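You operate a simulated robot arm through the tools that you are given. There is no shell and no other tool. Be economical: measure what you need, move in short steps, check, and stop when the job is done.

You are at the controls of a simulated robot arm. One attempt, no reset.

Task
Put the heat sink on the swatch on the top of the tech bench.

It is judged by the outcome, as a careful person would: the job done as asked, and still so three seconds after it is handed in. It fails if anything else is knocked over, pushed out of place, dropped, spilled or broken.

Robot
A 6-joint arm with a two-finger parallel gripper, fixed in place. Base frame: the origin is at the foot of the arm, x ahead of it, y to its left, z up; the work surface is at about z = 0. Lengths are in cm, angles in degrees, forces in N, time in s.
With the tool pointing down near the work surface it reaches from about 18 to 46 cm from the base axis. Its first joint turns from -70.0 to 70.0 degrees. Payload 1.9 kg.
The tool frame sits at the grasp point between the pads (the TCP): z along the fingers, y along the line on which they close. The tips reach 2.3 cm beyond it. The gripper opens to 9.4 cm. The fingers are 3.8 cm wide and 1 cm thick; the gripper's body (5.4 by 9.6 cm) begins 3.9 cm behind the TCP.
Orientation is told as [roll, pitch, yaw] about the base's x, y, z axes, in that order, counted from this pose: with the fingers straight down and closing along the base's y, the tool's x points along the base's -x, its y along +y and its z along -z.

Tools
- The arm moves only by the tool servo_tool. Its argument "series" is text: rows parted by semicolons, each of 6 numbers parted by spaces: the shift along the base's x, y, z in cm, then the turn, a rotation vector about the base's x, y, z in degrees. In form: dx dy dz ax ay az; .... A call has 1 to 8 rows; each row is the pose to reach, as a shift and turn from the pose commanded when the call began. "grip" is the finger opening in cm, from 0 to 9.4, set as the call begins (left out, the last holds). A row lasts 0.2 s, in which the tool goes at most 5 cm and 8.6 degrees; a call with a longer step from one row to the next is refused whole, and so is a gripper value outside its range. Where a pose cannot be reached the arm comes as near as it can. A force on the tool above 40 N (or 10 N above the force at the start of the call, whichever is more), or a blocked arm, ends the call early, and 0.2 s more pass. Each finger travels about 10.8 cm/s and halts on what it meets, pressing with about 34 N; the grip force reading is that of the motor and also rises with nothing between the fingers. The clock runs only during rows and for 0.2 s after the last one: add rows that repeat a pose to give the fingers time. It gives the time, the measured TCP pose, the force on the tool (base axes), the opening and the grip force at its end, in the units of the frame above (readings bear some noise), and new pictures: "views" is both (left out), scene, wrist or none.
- Cameras (640 x 400 px; columns grow to the right, rows downward): "scene" is fixed at [4.79, 30.82, 42.18]; the picture's right is [-0.83, -0.55, 0.00], its down [-0.32, 0.48, -0.81] and it looks along [0.45, -0.68, -0.58] (base axes); focal length 310 px, centre (320, 200). "wrist" rides on the gripper at [-3.9, 0, -4.4] in the tool frame; the picture's right is [0.00, -1.00, 0.00], its down [0.97, 0.00, -0.24] and it looks along [0.24, 0.00, 0.97] (tool axes); focal length 218 px, centre (320, 200).
- pixel_to_xyz(camera, pixels): for up to 12 pixels [column, row] of the newest picture of that camera ("zoom" is the newest enlarged one), the place [x, y, z] in the base frame of the surface seen there, good to about 0.3 cm. It takes no simulated time.
- enlarge(camera, box): a new picture of the part [left, top, right, bottom] of that camera's present view, enlarged. It takes no simulated time.
- hand_in(): hands the job in; it is judged then, once.

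Go step by step. Measure first, check grasps and placings, and put right what went wrong. The budget is 60 turns and 150 pictures, counting those below and the enlarged ones. Unless the task says otherwise, let go and move clear before handing in, and close with one line.

The tools are called by a JSON object that holds its "api" and its "payload". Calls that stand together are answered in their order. servo_tool: Moves the arm, as the interface text tells. Its arguments: {"type":"object","properties":{"series":{"type":"string"},"grip":{"type":"number"},"views":{"type":"string","enum":["both","scene","wrist","none"]}},"required":["series"]} The other tools are called the same way: pixel_to_xyz (camera, pixels) gives the place of the surface under pixels of a picture; enlarge (camera, box) takes an enlarged picture of a part of a camera's view; hand_in () hands the job in.

At the start:

```text
t: 0.0
eef_pos: [32.79, 7.68, 20.9]
tool_rot: [0.1, 0.0, -0.1]
force: [0.1, -0.4, 0.4]
width: 9.38
grip_force: 0.1
```

scene: 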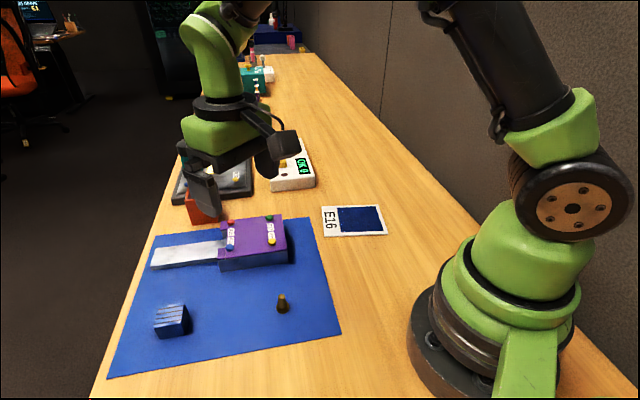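
wrist: 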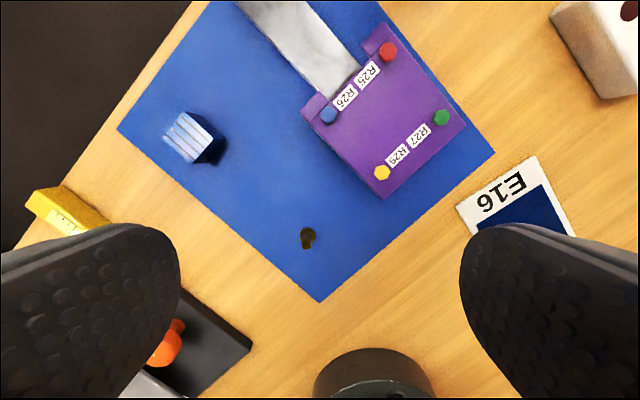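

The heat sink looks to be the finned blue block at scene (172,320), and the swatch the dark blue patch on card E16 at (360,218). I'll enlarge and measure both.

{"api": "enlarge", "payload": {"camera": "scene", "box": [120, 180, 400, 355]}}

{"api": "enlarge", "payload": {"camera": "wrist", "box": [120, 80, 280, 180]}}

{"api": "pixel_to_xyz", "payload": {"camera": "scene", "pixels": [[155, 311], [183, 305], [188, 318], [187, 333], [158, 337], [170, 320], [337, 208], [378, 206], [385, 231], [343, 233], [360, 218], [282, 303]]}}

{"api": "pixel_to_xyz", "payload": {"camera": "wrist", "pixels": [[180, 112], [213, 137], [194, 162], [163, 138], [188, 136], [308, 230], [535, 160], [460, 207], [543, 187], [475, 230], [385, 150], [213, 118]]}}

```text
2.29 times, centred on (260, 268) of scene
```

zoom: 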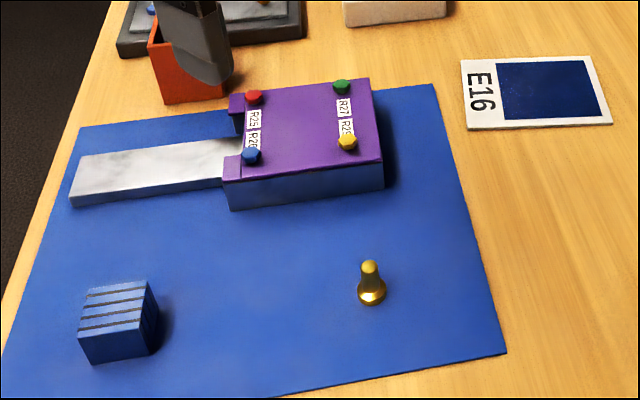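

```text
4.00 times, centred on (200, 130) of wrist
```

zoom: 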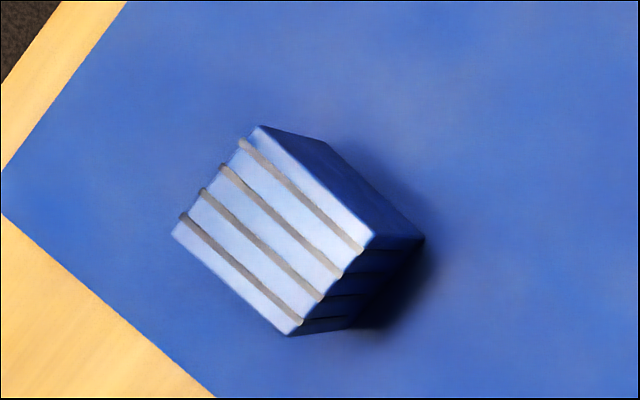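

```text
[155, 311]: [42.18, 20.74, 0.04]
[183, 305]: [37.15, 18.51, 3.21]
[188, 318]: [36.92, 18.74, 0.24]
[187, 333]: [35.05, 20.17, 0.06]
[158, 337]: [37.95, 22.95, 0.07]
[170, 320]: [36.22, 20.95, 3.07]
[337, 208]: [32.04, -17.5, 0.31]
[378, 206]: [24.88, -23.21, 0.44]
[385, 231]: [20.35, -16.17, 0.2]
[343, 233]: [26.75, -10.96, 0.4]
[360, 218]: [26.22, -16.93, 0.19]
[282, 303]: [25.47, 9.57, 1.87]
```

```text
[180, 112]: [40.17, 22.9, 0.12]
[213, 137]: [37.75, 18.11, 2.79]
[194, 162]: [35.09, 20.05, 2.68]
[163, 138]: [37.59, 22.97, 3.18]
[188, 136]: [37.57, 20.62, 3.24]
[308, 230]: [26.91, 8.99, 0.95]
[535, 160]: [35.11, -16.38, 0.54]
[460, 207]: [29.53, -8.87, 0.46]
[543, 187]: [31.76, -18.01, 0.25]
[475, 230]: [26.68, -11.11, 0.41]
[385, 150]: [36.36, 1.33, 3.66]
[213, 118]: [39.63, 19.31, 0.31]
```

The heat sink is a block about 3 cm tall on the blue mat. I'll measure its top corners and the swatch edges more precisely.

{"api": "pixel_to_xyz", "payload": {"camera": "zoom", "pixels": [[258, 133], [364, 238], [290, 327], [180, 232], [272, 230], [240, 150], [325, 190]]}}

{"api": "enlarge", "payload": {"camera": "scene", "box": [310, 190, 400, 246]}}

```text
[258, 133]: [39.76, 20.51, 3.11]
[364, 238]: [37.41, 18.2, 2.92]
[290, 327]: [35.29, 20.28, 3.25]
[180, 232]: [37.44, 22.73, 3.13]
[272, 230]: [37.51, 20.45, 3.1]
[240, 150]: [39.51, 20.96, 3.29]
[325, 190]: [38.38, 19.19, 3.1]
```

```text
7.11 times, centred on (355, 218) of scene
```

zoom: 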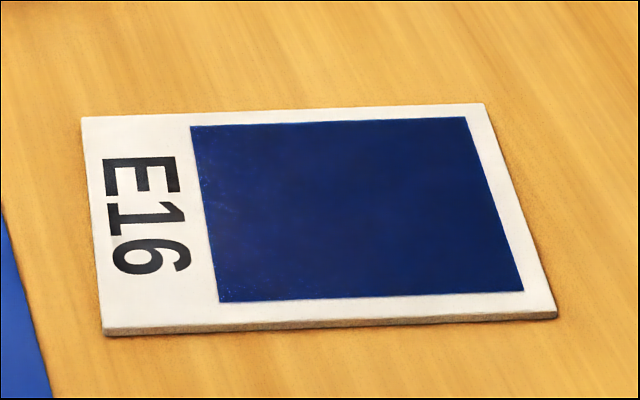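

{"api": "pixel_to_xyz", "payload": {"camera": "zoom", "pixels": [[192, 128], [465, 119], [522, 290], [221, 300], [352, 208], [85, 119], [483, 106], [554, 312], [105, 326]]}}

```text
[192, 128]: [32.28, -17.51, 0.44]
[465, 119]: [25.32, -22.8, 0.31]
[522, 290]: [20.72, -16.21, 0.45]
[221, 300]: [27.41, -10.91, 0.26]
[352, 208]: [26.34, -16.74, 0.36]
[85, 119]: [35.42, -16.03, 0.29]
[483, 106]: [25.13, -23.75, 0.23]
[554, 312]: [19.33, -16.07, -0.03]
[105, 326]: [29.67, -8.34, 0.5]
```

The sink's centre is about (37.5, 20.45), top z≈3.1, turned 45°. The swatch's centre is about (26.4, -16.85). I'll go above the sink, yaw +45, with the fingers part-closed to 6.5 cm.

{"api": "servo_tool", "payload": {"series": "0.7 2.1 -1 0 0 7.5; 1.5 4.2 -3 0 0 15; 2.3 6.3 -5 0 0 22.5; 3.1 8.4 -7 0 0 30; 3.9 10.6 -9 0 0 37.5; 4.7 12.77 -10.9 0 0 45; 4.7 12.77 -10.9 0 0 45", "grip": 6.5}}

```text
t: 1.6
eef_pos: [37.55, 20.47, 10.08]
tool_rot: [0.0, 0.0, 45.1]
force: [-0.5, 0.2, 0.7]
width: 6.48
grip_force: 0.0
```

scene: 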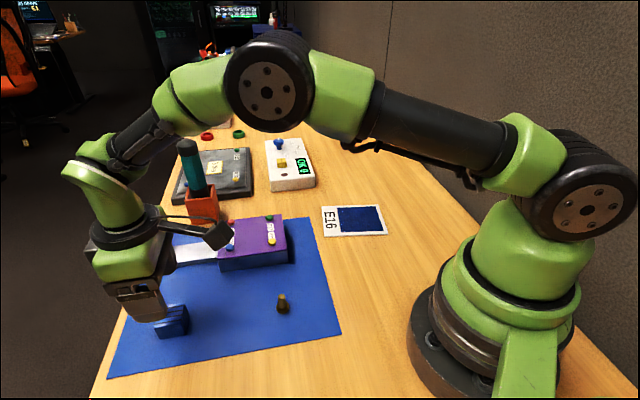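
wrist: 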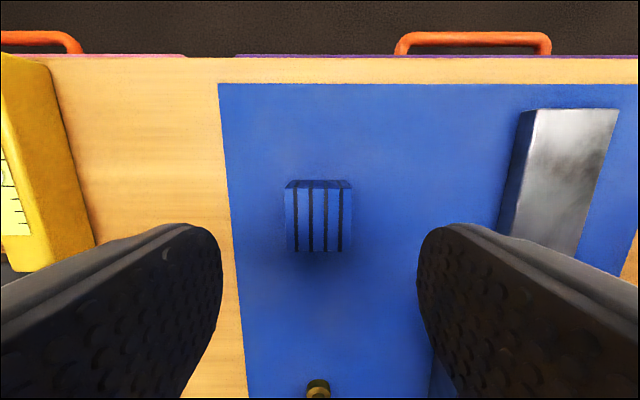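

The fins are square to the picture and centred at (318,218), with the yellow object well clear. Next I'll descend to TCP z≈2.7.

{"api": "servo_tool", "payload": {"series": "-0.05 0 -2.5 0 0 0; -0.05 0 -5 0 0 0; -0.05 0 -6.5 0 0 0; -0.05 0 -7.3 0 0 0; -0.05 0 -7.3 0 0 0"}}

```text
t: 2.8
eef_pos: [37.6, 20.59, 2.69]
tool_rot: [0.0, 0.1, 44.9]
force: [0.5, 0.3, -0.5]
width: 6.49
grip_force: 0.1
```

scene: 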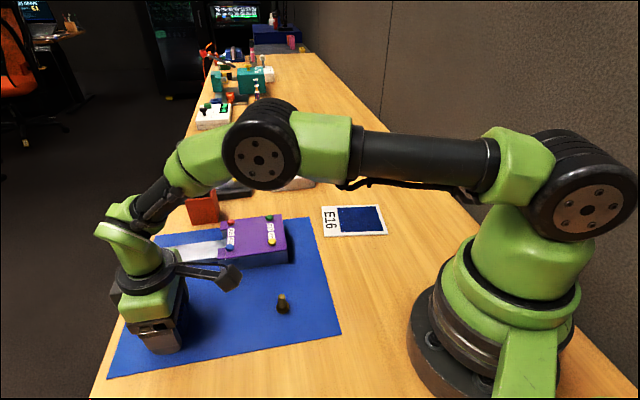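
wrist: 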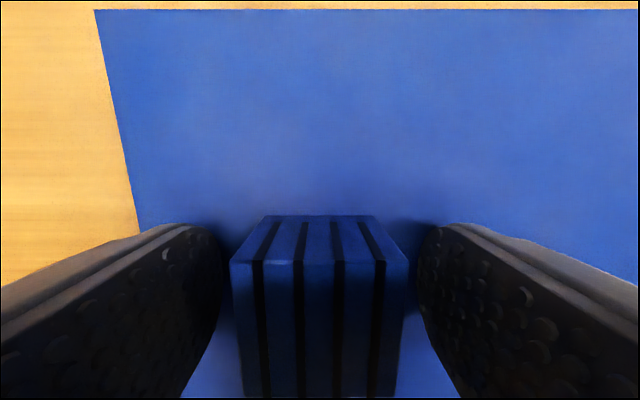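

The sink sits between the fingers at (318,300), so I'll close on it.

{"api": "servo_tool", "payload": {"series": "0 0 0 0 0 0; 0 0 0 0 0 0; 0 0 0 0 0 0", "grip": 2.0, "views": "wrist"}}

```text
t: 3.6
eef_pos: [37.49, 20.46, 2.74]
tool_rot: [0.0, 0.0, 45.0]
force: [0.6, 0.0, 0.1]
width: 3.52
grip_force: 34.1
```

wrist: 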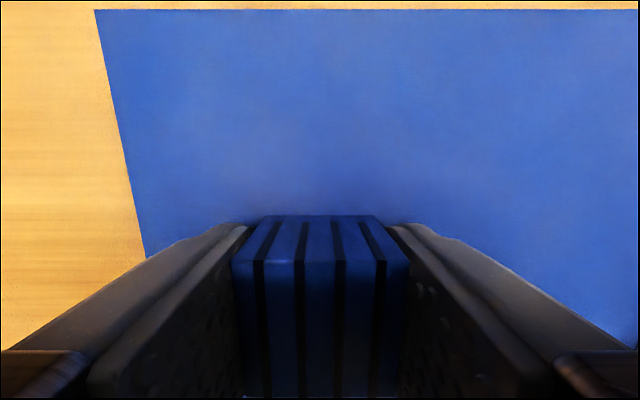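

It's gripped at 3.52 cm with 34 N. Next I'll lift straight up and check.

{"api": "servo_tool", "payload": {"series": "0 0 2 0 0 0; 0 0 5 0 0 0; 0 0 8 0 0 0; 0 0 10 0 0 0; 0 0 10 0 0 0"}}

```text
t: 4.8
eef_pos: [37.41, 20.41, 12.77]
tool_rot: [0.0, 0.0, 45.0]
force: [0.0, 0.4, -0.6]
width: 3.53
grip_force: 34.3
```

scene: 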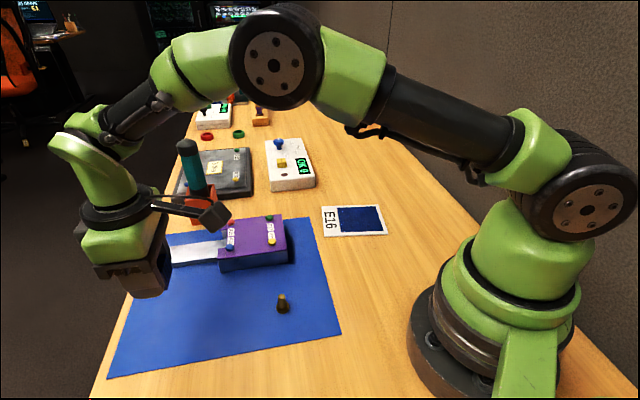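
wrist: 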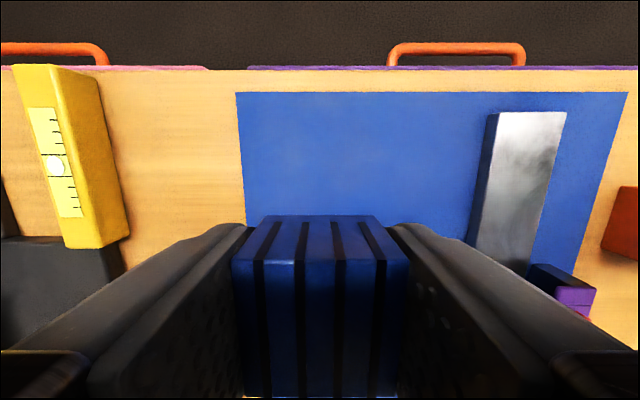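

{"api": "pixel_to_xyz", "payload": {"camera": "scene", "pixels": [[187, 143], [190, 175], [279, 145], [300, 180], [270, 225]]}}

```text
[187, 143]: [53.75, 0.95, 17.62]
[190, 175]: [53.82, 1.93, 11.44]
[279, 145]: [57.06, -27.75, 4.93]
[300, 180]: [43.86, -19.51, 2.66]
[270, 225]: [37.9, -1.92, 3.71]
```

The screwdriver handle stands at (53.8, 1.5) up to z≈17.6, so I'll swing across nearer the base, past it.

{"api": "servo_tool", "payload": {"series": "-2 -1.5 0.5 0 0 -6; -4 -4 1 0 0 -12; -5.5 -6.5 1 0 0 -19; -6.5 -9.5 1 0 0 -26; -7.2 -12.5 1 0 0 -33; -7.8 -15.5 1 0 0 -40; -8.2 -18 1 0 0 -46; -8.5 -20 1 0 0 -52", "views": "scene"}}

{"api": "servo_tool", "payload": {"series": "-0.3 -2.5 0 0 0 -6; -0.7 -5 0 0 0 -13; -1.1 -8 0 0 0 -20; -1.5 -11 0 0 0 -27; -1.9 -14 0 0 0 -34; -2.3 -16.2 -1 0 0 -41; -2.5 -17.3 -2.5 0 0 -46; -2.5 -17.3 -4 0 0 -46"}}

```text
t: 6.6
eef_pos: [29.06, 0.38, 13.62]
tool_rot: [0.0, 0.0, -7.1]
force: [-0.5, 0.3, -1.1]
width: 3.53
grip_force: 33.8
```

scene: 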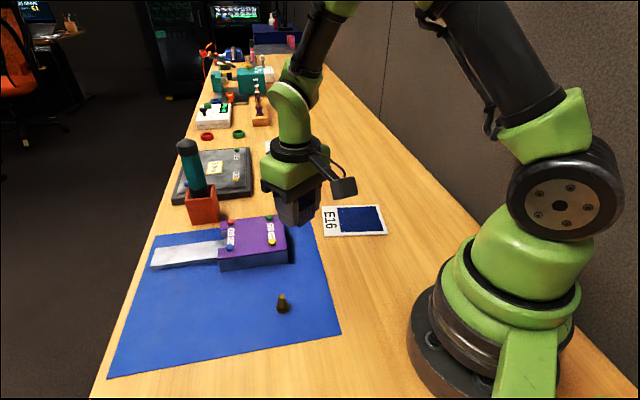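

```text
t: 8.4
eef_pos: [26.54, -16.93, 9.56]
tool_rot: [0.0, 0.0, -53.1]
force: [0.4, -0.2, -0.4]
width: 3.54
grip_force: 34.2
```

scene: 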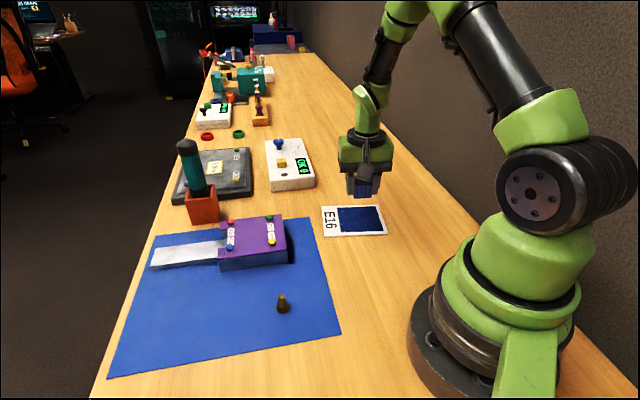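
wrist: 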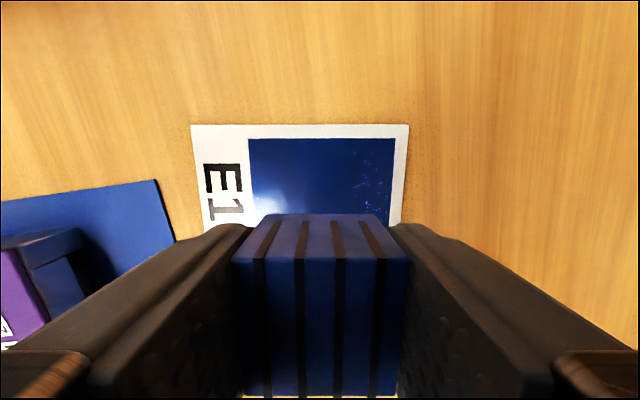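

The sink is centred over the swatch and square to it. I'll descend to TCP z≈3.1.

{"api": "servo_tool", "payload": {"series": "0 0 -2 0 0 0; 0 0 -4 0 0 0; 0 0 -5.4 0 0 0; 0 0 -6 0 0 0; 0 0 -6.3 0 0 0; 0 0 -6.5 0 0 0; 0 0 -6.5 0 0 0"}}

```text
t: 10.0
eef_pos: [26.41, -16.86, 3.02]
tool_rot: [0.0, -0.1, -53.0]
force: [0.7, 0.4, -1.6]
width: 3.53
grip_force: 33.6
```

scene: 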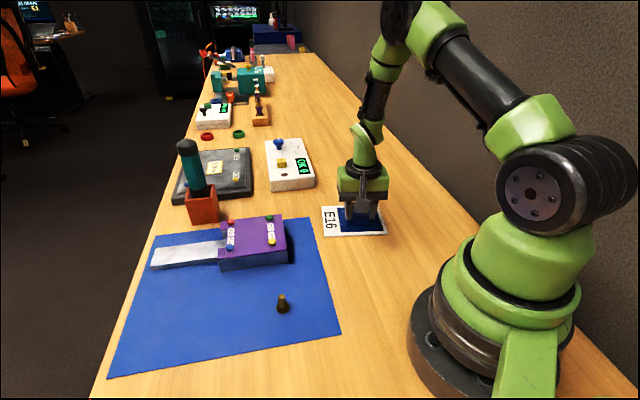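
wrist: 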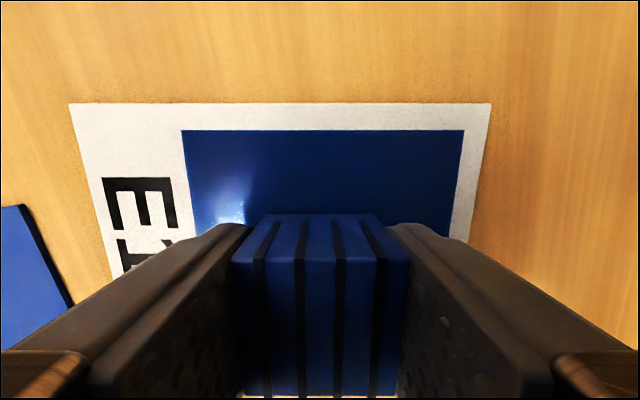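

There's little contact force yet, so I'll ease down in small steps to feel the surface.

{"api": "servo_tool", "payload": {"series": "0 0 -0.1 0 0 0; 0 0 -0.1 0 0 0", "views": "none"}}

{"api": "enlarge", "payload": {"camera": "scene", "box": [310, 180, 406, 240]}}

```text
t: 10.6
eef_pos: [26.46, -16.91, 3.11]
tool_rot: [0.1, 0.0, -53.1]
force: [0.2, -0.2, -0.8]
width: 3.55
grip_force: 34.1
```

```text
6.67 times, centred on (358, 210) of scene
```

zoom: 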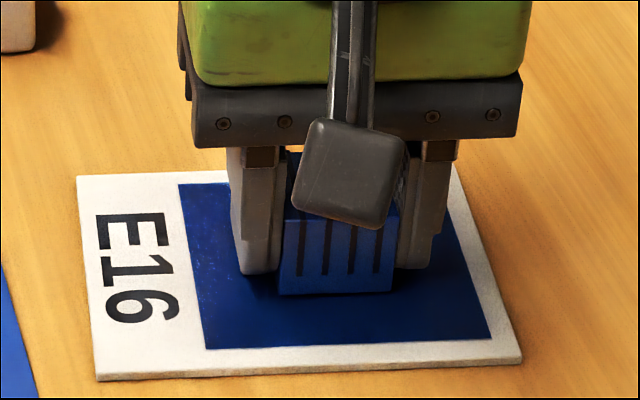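

It's still just above the surface, so I'll lower a little more.

{"api": "servo_tool", "payload": {"series": "0 0 -0.1 0 0 0; 0 0 -0.1 0 0 0", "views": "none"}}

{"api": "servo_tool", "payload": {"series": "0 0 -0.1 0 0 0; 0 0 -0.1 0 0 0", "views": "none"}}

```text
t: 11.2
eef_pos: [26.59, -16.79, 2.89]
tool_rot: [0.0, 0.0, -53.1]
force: [0.2, -0.1, -1.3]
width: 3.52
grip_force: 34.2
```

```text
t: 11.8
eef_pos: [26.54, -16.9, 2.87]
tool_rot: [0.0, 0.0, -53.0]
force: [-1.1, -0.5, 0.5]
width: 3.54
grip_force: 34.2
```

The force reading has started to shift from about -1 to +0.5. One more small step should confirm contact.

{"api": "servo_tool", "payload": {"series": "0 0 -0.1 0 0 0; 0 0 -0.1 0 0 0", "views": "none"}}

```text
t: 12.4
eef_pos: [26.49, -16.86, 2.82]
tool_rot: [0.0, -0.1, -53.0]
force: [-0.6, 1.3, 14.6]
width: 3.5
grip_force: 34.3
```

Contact is confirmed at 14.6 N upward. I'll ease back 0.05 cm and open the fingers to 5.5 cm, which stays clear of everything.

{"api": "servo_tool", "payload": {"series": "0 0 0.05 0 0 0; 0 0 0.05 0 0 0; 0 0 0.05 0 0 0", "grip": 5.5}}

```text
t: 13.2
eef_pos: [26.61, -16.85, 2.81]
tool_rot: [0.0, 0.0, -53.0]
force: [1.0, -0.5, -0.1]
width: 5.5
grip_force: 0.0
```

scene: 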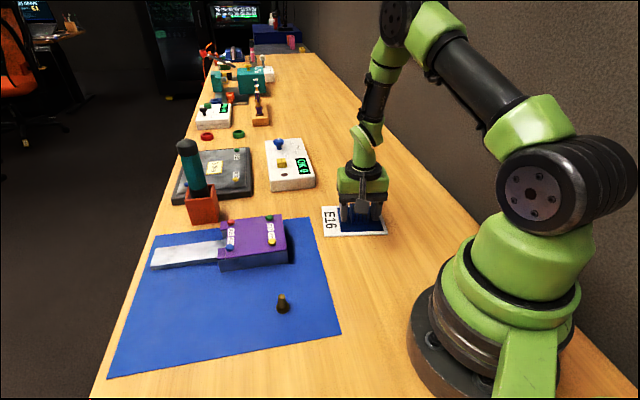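
wrist: 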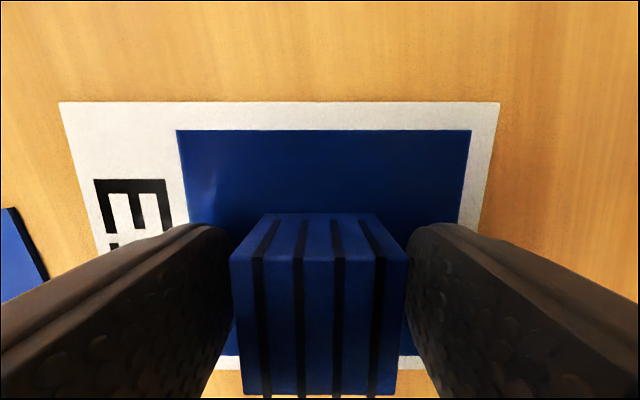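

It's released and both fingers are off the sink. I'll rise straight up and move back.

{"api": "servo_tool", "payload": {"series": "0 0 1.5 0 0 0; 0 0 4 0 0 0; 0 0 7 0 0 0; 0 0 10 0 0 0; 0 3 13 0 0 0; 0 7 14 0 0 0; 0 11 14 0 0 0; 0 11 14 0 0 0"}}

{"api": "enlarge", "payload": {"camera": "scene", "box": [300, 170, 412, 240]}}

```text
t: 15.0
eef_pos: [26.46, -6.19, 16.71]
tool_rot: [0.0, 0.0, -52.9]
force: [-0.5, -0.4, -0.1]
width: 5.47
grip_force: 0.2
```

scene: 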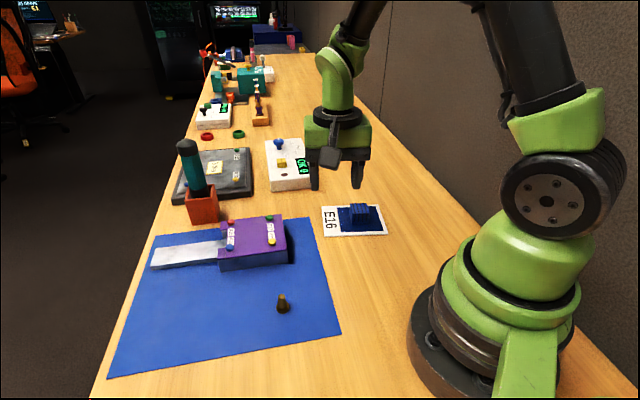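
wrist: 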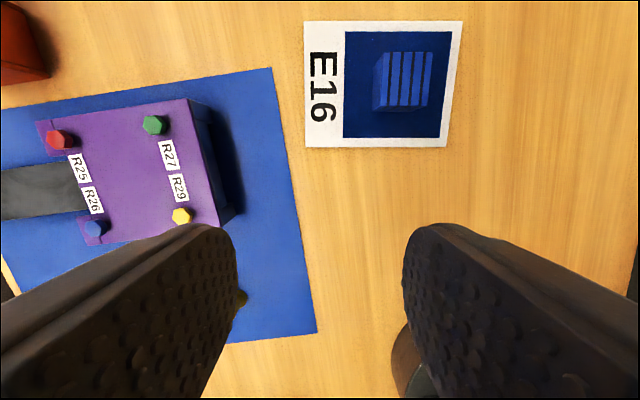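

```text
5.71 times, centred on (356, 205) of scene
```

zoom: 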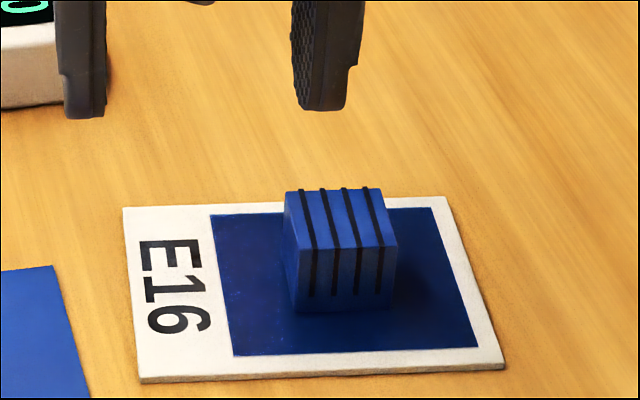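

The heat sink stands upright in the middle of the swatch at zoom (340,250). Nothing else has moved and the arm is clear, so I'll hand in.

{"api": "hand_in", "payload": {}}

```text
The job is handed in.
```

The heat sink is standing upright in the middle of the blue swatch on card E16, the gripper has let go and moved clear, and nothing else was disturbed.
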